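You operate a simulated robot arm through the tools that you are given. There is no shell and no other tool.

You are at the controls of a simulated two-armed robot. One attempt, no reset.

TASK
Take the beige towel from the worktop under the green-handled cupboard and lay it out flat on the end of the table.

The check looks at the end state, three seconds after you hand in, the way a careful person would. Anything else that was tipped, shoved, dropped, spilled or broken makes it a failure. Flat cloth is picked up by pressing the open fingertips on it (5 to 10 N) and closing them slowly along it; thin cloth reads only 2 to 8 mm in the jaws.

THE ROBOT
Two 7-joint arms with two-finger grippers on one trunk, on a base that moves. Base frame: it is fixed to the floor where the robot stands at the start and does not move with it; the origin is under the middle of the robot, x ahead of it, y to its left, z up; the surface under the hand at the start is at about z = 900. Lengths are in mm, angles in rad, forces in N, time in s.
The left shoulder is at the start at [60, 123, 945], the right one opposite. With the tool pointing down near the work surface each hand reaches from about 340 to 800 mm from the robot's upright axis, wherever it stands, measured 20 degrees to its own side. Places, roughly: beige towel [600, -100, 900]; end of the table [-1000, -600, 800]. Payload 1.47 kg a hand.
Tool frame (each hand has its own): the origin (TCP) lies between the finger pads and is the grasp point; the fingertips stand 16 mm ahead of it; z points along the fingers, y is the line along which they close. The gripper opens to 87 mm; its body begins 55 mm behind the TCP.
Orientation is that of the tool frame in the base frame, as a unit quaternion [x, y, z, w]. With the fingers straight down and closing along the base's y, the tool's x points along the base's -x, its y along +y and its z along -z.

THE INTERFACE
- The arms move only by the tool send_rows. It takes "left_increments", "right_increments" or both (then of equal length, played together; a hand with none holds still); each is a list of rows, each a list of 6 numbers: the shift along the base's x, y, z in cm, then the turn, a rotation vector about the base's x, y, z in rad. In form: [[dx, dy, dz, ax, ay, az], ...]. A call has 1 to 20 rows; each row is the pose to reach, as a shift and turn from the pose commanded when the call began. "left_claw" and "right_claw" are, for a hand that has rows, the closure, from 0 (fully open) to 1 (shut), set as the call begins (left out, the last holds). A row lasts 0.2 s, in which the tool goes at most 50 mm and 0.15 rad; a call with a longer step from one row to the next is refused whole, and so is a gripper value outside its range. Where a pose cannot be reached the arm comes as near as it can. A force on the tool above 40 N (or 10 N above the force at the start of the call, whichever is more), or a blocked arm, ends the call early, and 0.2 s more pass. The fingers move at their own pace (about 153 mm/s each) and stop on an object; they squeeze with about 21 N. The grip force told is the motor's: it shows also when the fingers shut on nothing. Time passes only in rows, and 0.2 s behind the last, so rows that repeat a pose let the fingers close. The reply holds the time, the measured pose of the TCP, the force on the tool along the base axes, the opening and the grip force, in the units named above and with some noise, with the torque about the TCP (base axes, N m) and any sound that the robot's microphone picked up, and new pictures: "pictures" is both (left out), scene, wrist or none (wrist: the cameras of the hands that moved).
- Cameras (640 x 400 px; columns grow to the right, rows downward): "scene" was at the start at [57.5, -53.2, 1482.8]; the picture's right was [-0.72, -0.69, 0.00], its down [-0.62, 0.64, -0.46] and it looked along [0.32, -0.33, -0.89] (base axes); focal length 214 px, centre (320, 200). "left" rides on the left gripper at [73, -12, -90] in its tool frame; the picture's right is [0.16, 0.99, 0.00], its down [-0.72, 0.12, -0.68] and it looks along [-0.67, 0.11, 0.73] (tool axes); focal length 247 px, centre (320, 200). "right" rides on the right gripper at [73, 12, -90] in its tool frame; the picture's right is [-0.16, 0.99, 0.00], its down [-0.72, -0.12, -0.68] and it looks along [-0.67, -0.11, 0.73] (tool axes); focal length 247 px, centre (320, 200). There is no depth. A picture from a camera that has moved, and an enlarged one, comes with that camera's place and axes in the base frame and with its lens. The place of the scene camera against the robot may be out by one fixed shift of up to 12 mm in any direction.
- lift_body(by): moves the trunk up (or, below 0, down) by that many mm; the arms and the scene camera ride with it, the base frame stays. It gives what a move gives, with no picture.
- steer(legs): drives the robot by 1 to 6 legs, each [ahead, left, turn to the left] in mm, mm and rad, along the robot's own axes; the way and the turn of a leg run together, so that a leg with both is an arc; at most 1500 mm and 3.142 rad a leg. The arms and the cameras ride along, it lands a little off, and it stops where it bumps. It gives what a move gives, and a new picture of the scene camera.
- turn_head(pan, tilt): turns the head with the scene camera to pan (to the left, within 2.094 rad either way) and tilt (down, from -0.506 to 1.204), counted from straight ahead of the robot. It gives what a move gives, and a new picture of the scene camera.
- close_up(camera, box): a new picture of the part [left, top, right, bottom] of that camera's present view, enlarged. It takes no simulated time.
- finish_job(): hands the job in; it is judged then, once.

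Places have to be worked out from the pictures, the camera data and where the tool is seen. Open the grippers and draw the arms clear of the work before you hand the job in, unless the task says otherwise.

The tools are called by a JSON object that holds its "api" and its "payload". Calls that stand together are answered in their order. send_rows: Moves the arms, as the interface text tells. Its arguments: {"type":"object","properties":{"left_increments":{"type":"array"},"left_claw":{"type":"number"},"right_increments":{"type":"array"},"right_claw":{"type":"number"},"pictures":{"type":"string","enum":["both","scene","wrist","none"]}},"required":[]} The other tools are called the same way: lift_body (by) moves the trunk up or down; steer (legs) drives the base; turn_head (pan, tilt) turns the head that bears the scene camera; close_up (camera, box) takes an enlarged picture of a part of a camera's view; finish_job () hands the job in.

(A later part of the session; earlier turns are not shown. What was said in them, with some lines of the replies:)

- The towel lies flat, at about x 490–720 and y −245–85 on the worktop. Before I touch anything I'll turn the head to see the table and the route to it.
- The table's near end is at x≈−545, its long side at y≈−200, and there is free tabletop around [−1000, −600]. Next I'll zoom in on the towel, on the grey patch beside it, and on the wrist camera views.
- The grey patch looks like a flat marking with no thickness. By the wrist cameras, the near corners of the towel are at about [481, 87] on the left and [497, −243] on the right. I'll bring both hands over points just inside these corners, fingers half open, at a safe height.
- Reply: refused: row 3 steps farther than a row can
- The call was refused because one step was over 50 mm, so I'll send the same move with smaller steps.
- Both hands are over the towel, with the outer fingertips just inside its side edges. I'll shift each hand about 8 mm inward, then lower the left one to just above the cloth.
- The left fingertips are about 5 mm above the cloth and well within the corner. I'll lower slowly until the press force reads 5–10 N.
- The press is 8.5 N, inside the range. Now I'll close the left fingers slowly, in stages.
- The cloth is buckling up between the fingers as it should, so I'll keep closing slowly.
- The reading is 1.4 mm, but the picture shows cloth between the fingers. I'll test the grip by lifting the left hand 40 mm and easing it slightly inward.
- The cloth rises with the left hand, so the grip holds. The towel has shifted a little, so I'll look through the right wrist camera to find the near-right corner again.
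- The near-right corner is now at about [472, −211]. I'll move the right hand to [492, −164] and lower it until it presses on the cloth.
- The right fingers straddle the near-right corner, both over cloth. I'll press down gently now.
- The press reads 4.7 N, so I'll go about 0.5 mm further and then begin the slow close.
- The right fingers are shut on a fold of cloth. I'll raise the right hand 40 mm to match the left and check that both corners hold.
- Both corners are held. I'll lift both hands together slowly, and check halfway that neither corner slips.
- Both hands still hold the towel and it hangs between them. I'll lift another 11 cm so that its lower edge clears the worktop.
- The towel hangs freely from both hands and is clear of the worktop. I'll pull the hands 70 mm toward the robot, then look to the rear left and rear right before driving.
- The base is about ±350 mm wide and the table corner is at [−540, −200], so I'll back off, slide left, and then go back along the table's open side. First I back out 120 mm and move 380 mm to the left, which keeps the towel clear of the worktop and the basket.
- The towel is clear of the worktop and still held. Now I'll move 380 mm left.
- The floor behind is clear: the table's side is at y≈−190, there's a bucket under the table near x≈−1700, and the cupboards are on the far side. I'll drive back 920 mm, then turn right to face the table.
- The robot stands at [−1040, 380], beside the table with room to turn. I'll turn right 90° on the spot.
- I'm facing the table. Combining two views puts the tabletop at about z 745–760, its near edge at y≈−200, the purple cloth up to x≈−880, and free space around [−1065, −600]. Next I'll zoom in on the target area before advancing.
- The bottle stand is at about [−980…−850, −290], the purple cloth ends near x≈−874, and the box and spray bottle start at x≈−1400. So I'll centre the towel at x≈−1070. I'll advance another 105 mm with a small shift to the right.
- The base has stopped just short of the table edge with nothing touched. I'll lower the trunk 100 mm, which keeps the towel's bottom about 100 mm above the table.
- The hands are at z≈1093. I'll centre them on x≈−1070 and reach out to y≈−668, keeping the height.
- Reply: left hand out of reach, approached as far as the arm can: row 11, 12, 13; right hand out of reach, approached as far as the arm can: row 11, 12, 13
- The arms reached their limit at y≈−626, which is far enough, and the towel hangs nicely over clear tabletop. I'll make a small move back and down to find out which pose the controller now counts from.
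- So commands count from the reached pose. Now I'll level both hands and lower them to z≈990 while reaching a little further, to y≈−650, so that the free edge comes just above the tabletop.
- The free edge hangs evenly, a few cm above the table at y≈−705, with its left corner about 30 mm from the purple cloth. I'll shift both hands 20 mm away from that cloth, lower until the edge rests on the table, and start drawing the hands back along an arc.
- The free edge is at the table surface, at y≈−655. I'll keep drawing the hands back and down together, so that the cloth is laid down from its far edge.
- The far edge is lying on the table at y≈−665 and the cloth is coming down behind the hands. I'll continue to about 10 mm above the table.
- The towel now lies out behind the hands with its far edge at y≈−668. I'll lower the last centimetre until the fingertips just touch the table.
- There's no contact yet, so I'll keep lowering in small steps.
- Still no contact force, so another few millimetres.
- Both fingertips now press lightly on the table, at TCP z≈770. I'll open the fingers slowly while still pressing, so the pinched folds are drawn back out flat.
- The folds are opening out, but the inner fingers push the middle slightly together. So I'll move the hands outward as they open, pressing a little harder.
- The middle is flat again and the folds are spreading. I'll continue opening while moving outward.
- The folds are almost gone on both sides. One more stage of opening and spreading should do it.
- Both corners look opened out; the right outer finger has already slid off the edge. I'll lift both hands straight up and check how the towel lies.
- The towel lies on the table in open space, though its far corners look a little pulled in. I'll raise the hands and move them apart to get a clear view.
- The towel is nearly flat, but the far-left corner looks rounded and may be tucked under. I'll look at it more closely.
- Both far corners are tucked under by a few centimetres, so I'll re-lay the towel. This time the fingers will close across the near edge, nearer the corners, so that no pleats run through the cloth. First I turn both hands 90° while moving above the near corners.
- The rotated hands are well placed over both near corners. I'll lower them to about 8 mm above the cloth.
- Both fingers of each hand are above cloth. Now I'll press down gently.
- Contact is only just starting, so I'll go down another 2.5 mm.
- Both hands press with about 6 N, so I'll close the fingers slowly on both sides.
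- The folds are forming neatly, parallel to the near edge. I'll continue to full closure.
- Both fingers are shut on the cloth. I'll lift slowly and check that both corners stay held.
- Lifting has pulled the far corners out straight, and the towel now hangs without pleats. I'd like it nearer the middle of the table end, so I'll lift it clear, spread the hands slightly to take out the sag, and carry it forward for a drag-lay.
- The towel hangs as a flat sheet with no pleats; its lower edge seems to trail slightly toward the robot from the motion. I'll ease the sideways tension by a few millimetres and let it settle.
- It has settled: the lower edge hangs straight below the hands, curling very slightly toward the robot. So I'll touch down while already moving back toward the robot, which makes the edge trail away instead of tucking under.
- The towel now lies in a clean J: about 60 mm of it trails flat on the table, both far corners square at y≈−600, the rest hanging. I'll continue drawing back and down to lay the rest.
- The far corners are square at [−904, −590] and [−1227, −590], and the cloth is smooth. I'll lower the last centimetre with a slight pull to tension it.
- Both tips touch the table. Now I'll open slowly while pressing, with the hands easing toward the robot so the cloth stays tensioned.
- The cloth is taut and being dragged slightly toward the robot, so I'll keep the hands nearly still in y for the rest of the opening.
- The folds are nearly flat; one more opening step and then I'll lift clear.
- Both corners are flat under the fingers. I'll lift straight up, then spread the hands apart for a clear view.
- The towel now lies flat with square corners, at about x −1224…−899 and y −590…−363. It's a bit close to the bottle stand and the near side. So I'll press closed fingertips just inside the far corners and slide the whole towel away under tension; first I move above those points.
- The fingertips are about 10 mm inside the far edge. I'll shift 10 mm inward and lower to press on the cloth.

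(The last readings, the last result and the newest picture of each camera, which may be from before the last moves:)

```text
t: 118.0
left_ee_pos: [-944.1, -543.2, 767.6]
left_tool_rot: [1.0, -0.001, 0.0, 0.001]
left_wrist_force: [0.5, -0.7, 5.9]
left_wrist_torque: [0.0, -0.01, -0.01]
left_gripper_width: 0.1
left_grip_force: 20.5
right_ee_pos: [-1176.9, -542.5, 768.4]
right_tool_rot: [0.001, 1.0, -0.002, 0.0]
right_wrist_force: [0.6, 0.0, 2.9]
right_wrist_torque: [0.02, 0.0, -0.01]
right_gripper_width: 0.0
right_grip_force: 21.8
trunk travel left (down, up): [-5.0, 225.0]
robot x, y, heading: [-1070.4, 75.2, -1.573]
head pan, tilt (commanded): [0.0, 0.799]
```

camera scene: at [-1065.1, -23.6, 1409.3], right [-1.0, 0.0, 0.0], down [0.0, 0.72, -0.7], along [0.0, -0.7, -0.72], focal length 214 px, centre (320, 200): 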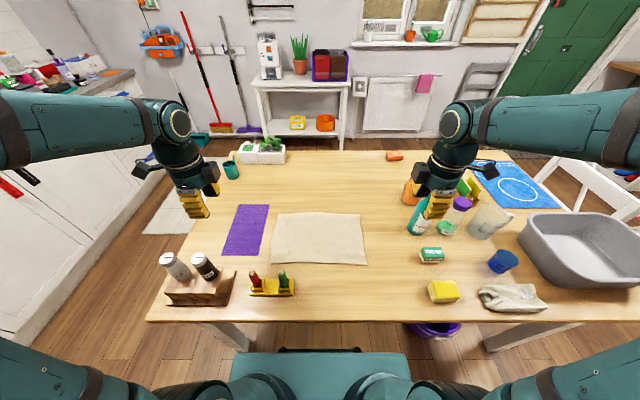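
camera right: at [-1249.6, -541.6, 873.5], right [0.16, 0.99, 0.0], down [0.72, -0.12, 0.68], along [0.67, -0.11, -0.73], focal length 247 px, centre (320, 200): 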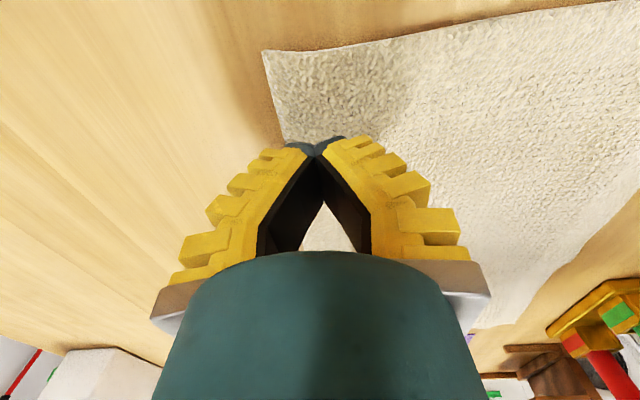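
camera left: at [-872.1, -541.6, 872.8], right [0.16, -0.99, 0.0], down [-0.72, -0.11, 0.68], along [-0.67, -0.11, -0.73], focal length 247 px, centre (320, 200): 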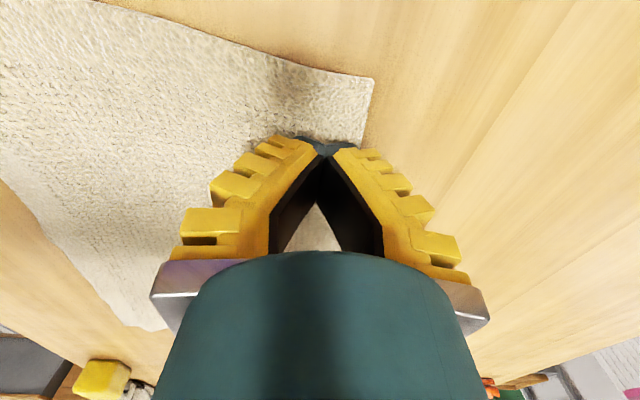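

The press is 6 N and 3 N. I'll add a little on the right and slide both hands 30 mm away, slowly, to see whether the towel follows.

{"api": "send_rows", "payload": {"left_increments": [[0, 0, -0.03, 0, 0, 0], [0, -0.5, -0.03, 0, 0, 0], [0, -1, -0.03, 0, 0, 0], [0, -1.5, -0.03, 0, 0, 0], [0, -2, -0.03, 0, 0, 0], [0, -2.5, -0.03, 0, 0, 0], [0, -3, -0.03, 0, 0, 0]], "right_increments": [[0, 0, -0.09, 0, 0, 0], [0, -0.5, -0.09, 0, 0, 0], [0, -1, -0.09, 0, 0, 0], [0, -1.5, -0.09, 0, 0, 0], [0, -2, -0.09, 0, 0, 0], [0, -2.5, -0.09, 0, 0, 0], [0, -3, -0.09, 0, 0, 0]], "pictures": "wrist"}}

{"api": "close_up", "payload": {"camera": "scene", "box": [230, 180, 420, 300]}}

```text
t: 119.6
left_ee_pos: [-945.4, -573.2, 767.6]
left_tool_rot: [1.0, -0.001, 0.0, 0.001]
left_wrist_force: [0.5, 0.8, 3.8]
left_wrist_torque: [0.04, -0.03, 0.0]
left_gripper_width: 0.1
left_grip_force: 21.2
right_ee_pos: [-1176.7, -572.2, 767.1]
right_tool_rot: [0.0, 1.0, 0.0, 0.0]
right_wrist_force: [0.2, 2.1, 6.0]
right_wrist_torque: [0.01, 0.01, 0.0]
right_gripper_width: 0.0
right_grip_force: 21.6
trunk travel left (down, up): [-5.0, 225.0]
robot x, y, heading: [-1069.9, 74.2, -1.574]
head pan, tilt (commanded): [0.0, 0.799]
camera right: at [-1249.6, -561.5, 857.4], right [0.16, 0.99, 0.0], down [0.72, -0.12, 0.68], along [0.67, -0.11, -0.73], focal length 247 px, centre (320, 200)
camera left: at [-871.9, -561.4, 857.8], right [0.16, -0.99, 0.0], down [-0.72, -0.11, 0.68], along [-0.67, -0.11, -0.73], focal length 247 px, centre (320, 200)
```

right: 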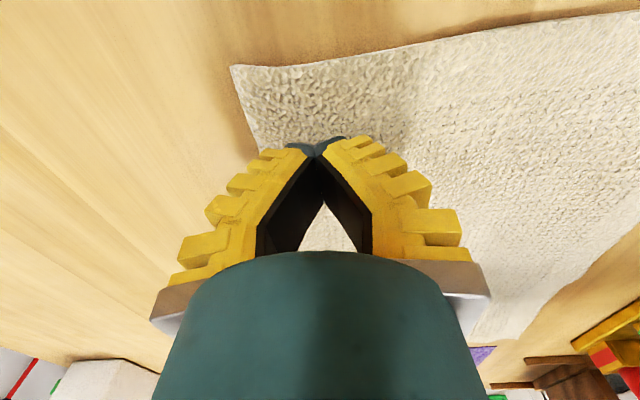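
left: 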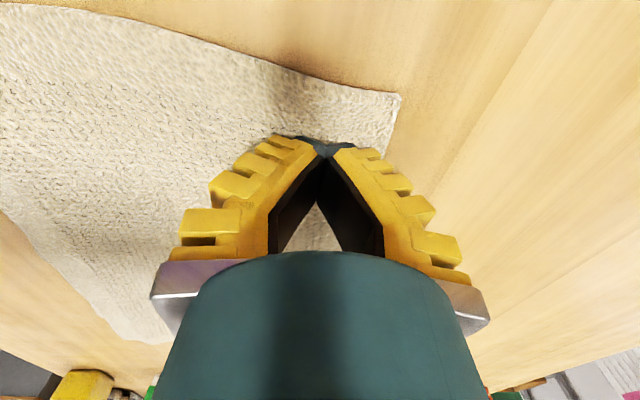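

```text
3.33 times, centred on (325, 240) of scene
camera zoom: at [-1065.1, -22.2, 1409.4], right [-1.0, 0.0, 0.0], down [0.0, 0.72, -0.7], along [0.0, -0.7, -0.72], focal length 715 px, centre (303, 67)
```

zoom: 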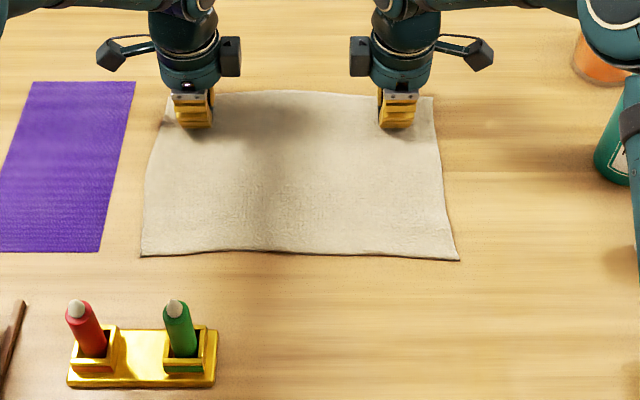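

The towel follows fully and stays flat: the far edge is now at y≈−600 and the near edge at ≈−389. I'll continue another 70 mm the same way.

{"api": "send_rows", "payload": {"left_increments": [[0, -0.5, -0.03, 0, 0, 0], [0, -1, -0.03, 0, 0, 0], [0, -1.5, -0.03, 0, 0, 0], [0, -2, -0.03, 0, 0, 0], [0, -2.5, -0.03, 0, 0, 0], [0, -3, -0.03, 0, 0, 0], [0, -3.5, -0.03, 0, 0, 0], [0, -4, -0.03, 0, 0, 0], [0, -4.5, -0.03, 0, 0, 0], [0, -5, -0.03, 0, 0, 0], [0, -5.5, -0.03, 0, 0, 0], [0, -6, -0.03, 0, 0, 0], [0, -6.5, -0.03, 0, 0, 0], [0, -7, -0.03, 0, 0, 0], [0, -7, -0.03, 0, 0, 0]], "right_increments": [[0, -0.5, 0, 0, 0, 0], [0, -1, 0, 0, 0, 0], [0, -1.5, 0, 0, 0, 0], [0, -2, 0, 0, 0, 0], [0, -2.5, 0, 0, 0, 0], [0, -3, 0, 0, 0, 0], [0, -3.5, 0, 0, 0, 0], [0, -4, 0, 0, 0, 0], [0, -4.5, 0, 0, 0, 0], [0, -5, 0, 0, 0, 0], [0, -5.5, 0, 0, 0, 0], [0, -6, 0, 0, 0, 0], [0, -6.5, 0, 0, 0, 0], [0, -7, 0, 0, 0, 0], [0, -7, 0, 0, 0, 0]], "pictures": "wrist"}}

{"api": "close_up", "payload": {"camera": "scene", "box": [230, 160, 420, 280]}}

```text
t: 122.8
left_ee_pos: [-944.5, -641.1, 767.7]
left_tool_rot: [1.0, 0.0, 0.0, 0.002]
left_wrist_force: [1.0, 1.2, 8.2]
left_wrist_torque: [0.01, 0.02, 0.03]
left_gripper_width: 0.0
left_grip_force: 20.9
right_ee_pos: [-1176.6, -642.0, 767.1]
right_tool_rot: [0.001, 1.0, -0.001, 0.0]
right_wrist_force: [-0.5, 2.2, 6.1]
right_wrist_torque: [-0.01, 0.0, -0.02]
right_gripper_width: 0.3
right_grip_force: 21.3
trunk travel left (down, up): [-5.0, 225.0]
robot x, y, heading: [-1068.2, 73.7, -1.574]
head pan, tilt (commanded): [0.0, 0.799]
camera right: at [-1249.8, -630.7, 857.6], right [0.16, 0.99, 0.0], down [0.72, -0.12, 0.68], along [0.67, -0.11, -0.73], focal length 247 px, centre (320, 200)
camera left: at [-872.1, -631.1, 857.2], right [0.16, -0.99, 0.0], down [-0.72, -0.11, 0.68], along [-0.67, -0.11, -0.73], focal length 247 px, centre (320, 200)
```

right: 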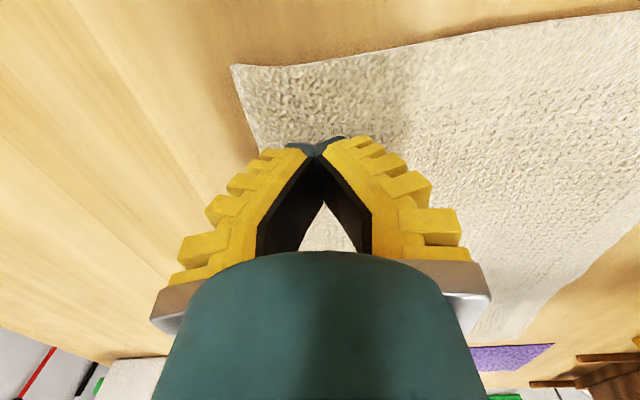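
left: 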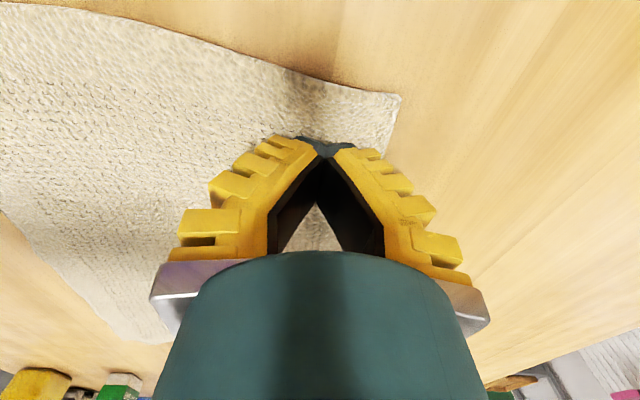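

```text
3.33 times, centred on (325, 220) of scene
camera zoom: at [-1065.2, -21.9, 1409.5], right [-1.0, 0.0, 0.0], down [0.0, 0.72, -0.7], along [0.0, -0.7, -0.72], focal length 715 px, centre (303, 133)
```

zoom: 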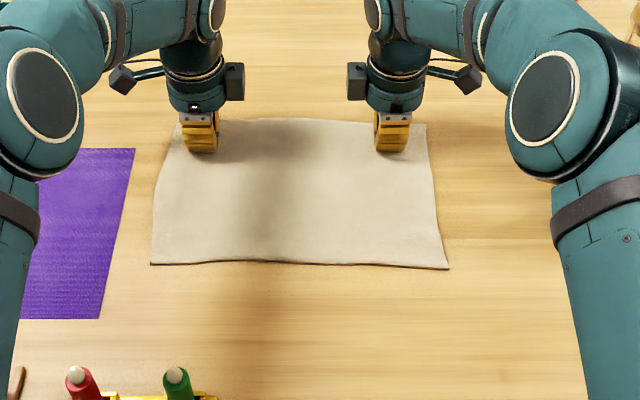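

The towel now lies flat at y≈−670…−460, x≈−1225…−902, centred near [−1062, −567] and clear of everything. I'll lift the hands straight up, leaving the cloth undisturbed.

{"api": "send_rows", "payload": {"left_increments": [[0, 0, 0.4, 0, 0, 0], [0, 0, 1.2, 0, 0, 0], [0, 0, 3, 0, 0, 0], [0, 0, 6, 0, 0, 0], [0, 0, 10, 0, 0, 0], [0, 1, 14, 0, 0, 0], [0, 3, 18, 0, 0, 0], [0, 6, 22, 0, 0, 0], [0, 9, 25, 0, 0, 0], [2, 13, 27, 0, 0, 0], [5, 16, 28, 0, 0, 0], [8, 19, 28, 0, 0, 0], [11, 22, 28, 0, 0, 0], [11, 22, 28, 0, 0, 0]], "right_increments": [[0, 0, 0.4, 0, 0, 0], [0, 0, 1.2, 0, 0, 0], [0, 0, 3, 0, 0, 0], [0, 0, 6, 0, 0, 0], [0, 0, 10, 0, 0, 0], [0, 1, 14, 0, 0, 0], [0, 3, 18, 0, 0, 0], [0, 6, 22, 0, 0, 0], [0, 9, 25, 0, 0, 0], [-2, 13, 27, 0, 0, 0], [-5, 16, 28, 0, 0, 0], [-8, 19, 28, 0, 0, 0], [-11, 22, 28, 0, 0, 0], [-11, 22, 28, 0, 0, 0]], "left_claw": 1.0, "right_claw": 1.0, "pictures": "both"}}

{"api": "close_up", "payload": {"camera": "scene", "box": [250, 175, 400, 270]}}

```text
t: 125.8
left_ee_pos: [-834.1, -422.9, 1045.1]
left_tool_rot: [1.0, -0.001, 0.001, 0.0]
left_wrist_force: [0.2, 0.0, -0.7]
left_wrist_torque: [0.03, 0.0, 0.03]
left_gripper_width: 0.1
left_grip_force: 21.3
right_ee_pos: [-1288.2, -423.4, 1044.7]
right_tool_rot: [0.0, 1.0, -0.001, 0.0]
right_wrist_force: [-0.2, 0.1, 0.0]
right_wrist_torque: [-0.02, -0.02, -0.01]
right_gripper_width: 0.0
right_grip_force: 21.6
trunk travel left (down, up): [-5.0, 225.0]
robot x, y, heading: [-1068.0, 75.2, -1.57]
head pan, tilt (commanded): [0.0, 0.799]
camera scene: at [-1065.1, -24.2, 1409.2], right [-1.0, 0.0, 0.0], down [0.0, 0.72, -0.7], along [0.0, -0.7, -0.72], focal length 214 px, centre (320, 200)
camera right: at [-1361.1, -412.3, 1135.3], right [0.16, 0.99, 0.0], down [0.72, -0.12, 0.68], along [0.67, -0.11, -0.73], focal length 247 px, centre (320, 200)
camera left: at [-761.8, -412.4, 1135.1], right [0.16, -0.99, 0.0], down [-0.72, -0.11, 0.68], along [-0.67, -0.11, -0.73], focal length 247 px, centre (320, 200)
```

scene: 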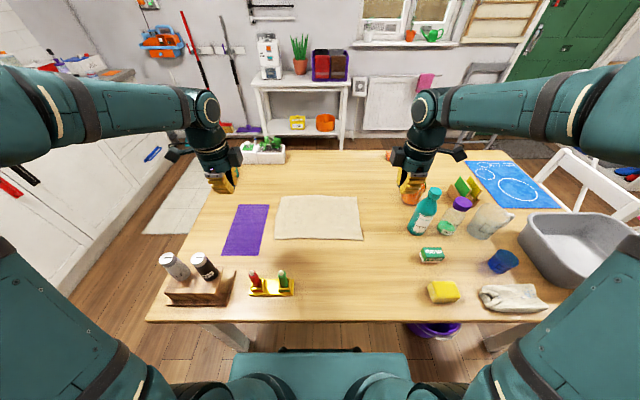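
right: 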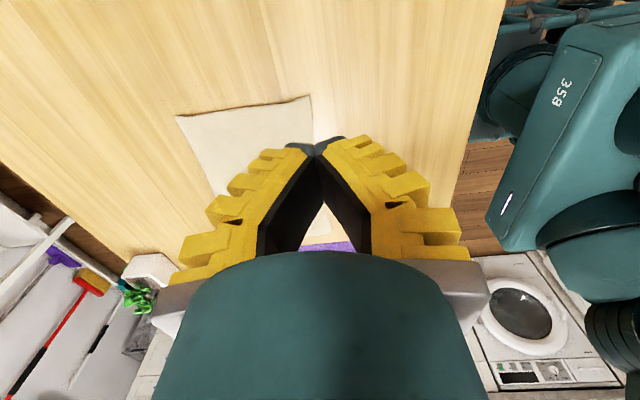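
left: 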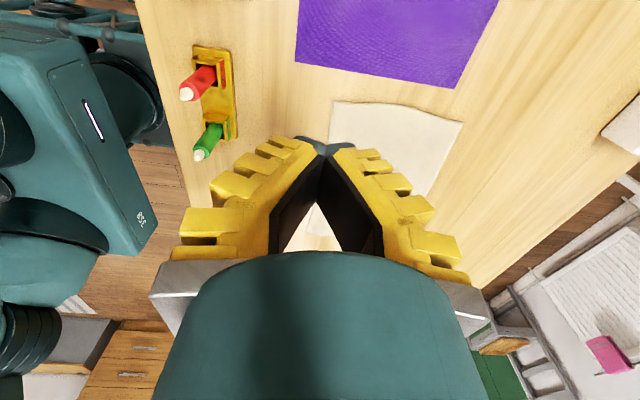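

```text
4.21 times, centred on (325, 222) of scene
camera zoom: at [-1065.1, -24.2, 1409.2], right [-1.0, 0.0, 0.0], down [0.0, 0.72, -0.7], along [0.0, -0.7, -0.72], focal length 903 px, centre (299, 105)
```

zoom: 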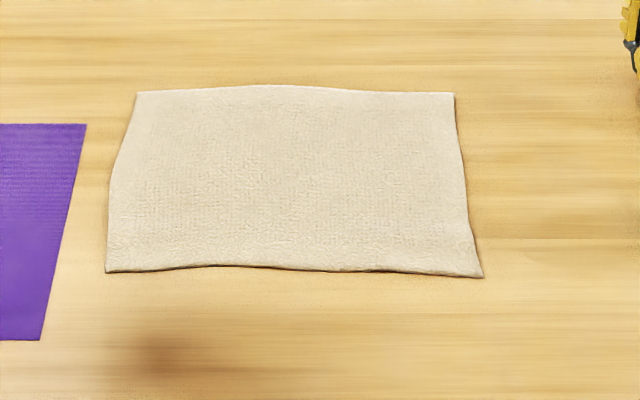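

The towel lies flat and rectangular, nothing else has moved, and the hands are clear. I'll open the grippers, raise the hands a little more, and back away from the table along the same path.

{"api": "send_rows", "payload": {"left_increments": [[0, 2, 1.5, 0, 0, 0], [0, 4, 3, 0, 0, 0], [0, 6, 4, 0, 0, 0], [0, 6, 4, 0, 0, 0]], "right_increments": [[0, 2, 1.5, 0, 0, 0], [0, 4, 3, 0, 0, 0], [0, 6, 4, 0, 0, 0], [0, 6, 4, 0, 0, 0]], "left_claw": 0.0, "right_claw": 0.0, "pictures": "none"}}

{"api": "steer", "payload": {"legs": [[-300, 0, 0]]}}

{"api": "close_up", "payload": {"camera": "scene", "box": [160, 110, 480, 310]}}

```text
t: 126.8
left_ee_pos: [-834.5, -362.4, 1085.7]
left_tool_rot: [1.0, -0.001, 0.0, 0.0]
left_wrist_force: [-0.3, 0.8, -0.4]
left_wrist_torque: [0.03, 0.01, -0.01]
left_gripper_width: 87.1
left_grip_force: 0.1
right_ee_pos: [-1287.4, -364.1, 1086.0]
right_tool_rot: [0.002, 1.0, 0.001, 0.0]
right_wrist_force: [-0.1, 0.9, -0.6]
right_wrist_torque: [-0.01, 0.02, -0.01]
right_gripper_width: 87.0
right_grip_force: 0.0
trunk travel left (down, up): [-5.0, 225.0]
robot x, y, heading: [-1069.7, 77.0, -1.57]
head pan, tilt (commanded): [0.0, 0.799]
```

```text
t: 128.8
left_ee_pos: [-834.7, -62.3, 1085.9]
left_tool_rot: [1.0, -0.002, 0.001, 0.0]
left_wrist_force: [0.0, 0.6, 0.1]
left_wrist_torque: [-0.03, -0.02, 0.0]
left_gripper_width: 87.2
left_grip_force: 0.1
right_ee_pos: [-1287.9, -63.9, 1087.6]
right_tool_rot: [0.0, 1.0, 0.0, 0.0]
right_wrist_force: [-0.1, 0.2, 0.1]
right_wrist_torque: [0.0, 0.0, 0.01]
right_gripper_width: 87.3
right_grip_force: 0.2
trunk travel left (down, up): [-5.0, 225.0]
robot x, y, heading: [-1067.3, 376.4, -1.57]
head pan, tilt (commanded): [0.0, 0.799]
camera scene: at [-1064.7, 277.5, 1409.4], right [-1.0, 0.0, 0.0], down [0.0, 0.72, -0.7], along [0.0, -0.7, -0.72], focal length 214 px, centre (320, 200)
```

scene: 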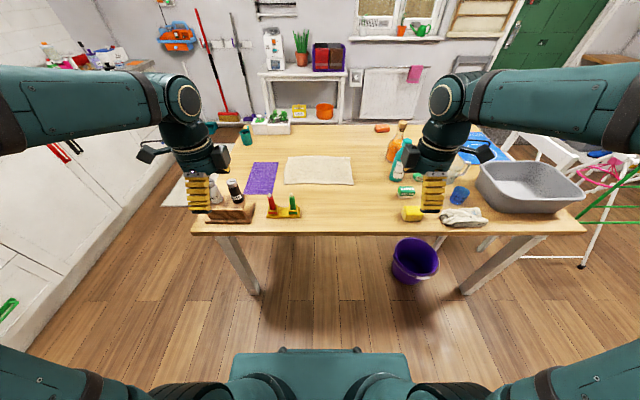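

```text
2.00 times, centred on (320, 210) of scene
camera zoom: at [-1064.7, 277.5, 1409.4], right [-1.0, 0.0, 0.0], down [0.0, 0.72, -0.7], along [0.0, -0.7, -0.72], focal length 429 px, centre (320, 180)
```

zoom: 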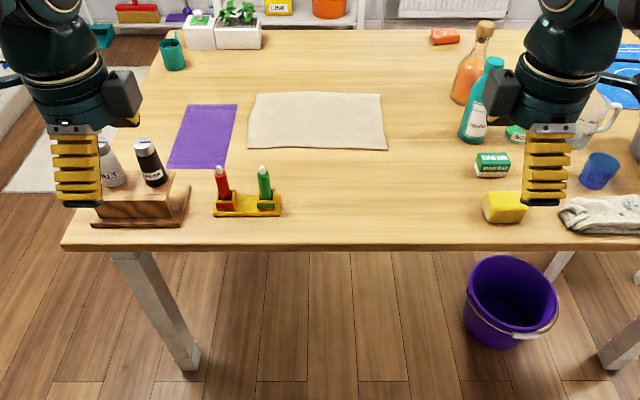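

The towel lies flat on the end of the table. The grippers are open, the arms are clear, and every other object in view stands where it was. Handing in.

{"api": "finish_job", "payload": {}}

```text
The job is handed in.
```

The beige towel is now laid out flat on the near end of the table, and I've handed the job in. The hand-in gave no result yet, so I can't say whether it passed the check.

- **Position:** it lies at about x −1225 to −902 and y −670 to −460. Its left edge is about 45 mm from the purple cloth, and it is well clear of the bottle stand and the spray bottle.
- **Flatness:** on the first try the two far corners tucked under, so I picked it up again and re-laid it. In the last close-up the cloth looked smooth with all four corners square.
- **Other objects:** in the final pictures everything else on the table was where it had been. I didn't take a last look at the worktop, but nothing there had moved when I left it with the towel.
- **Robot:** the grippers are open and the robot has backed about 300 mm away from the table, with its arms clear.
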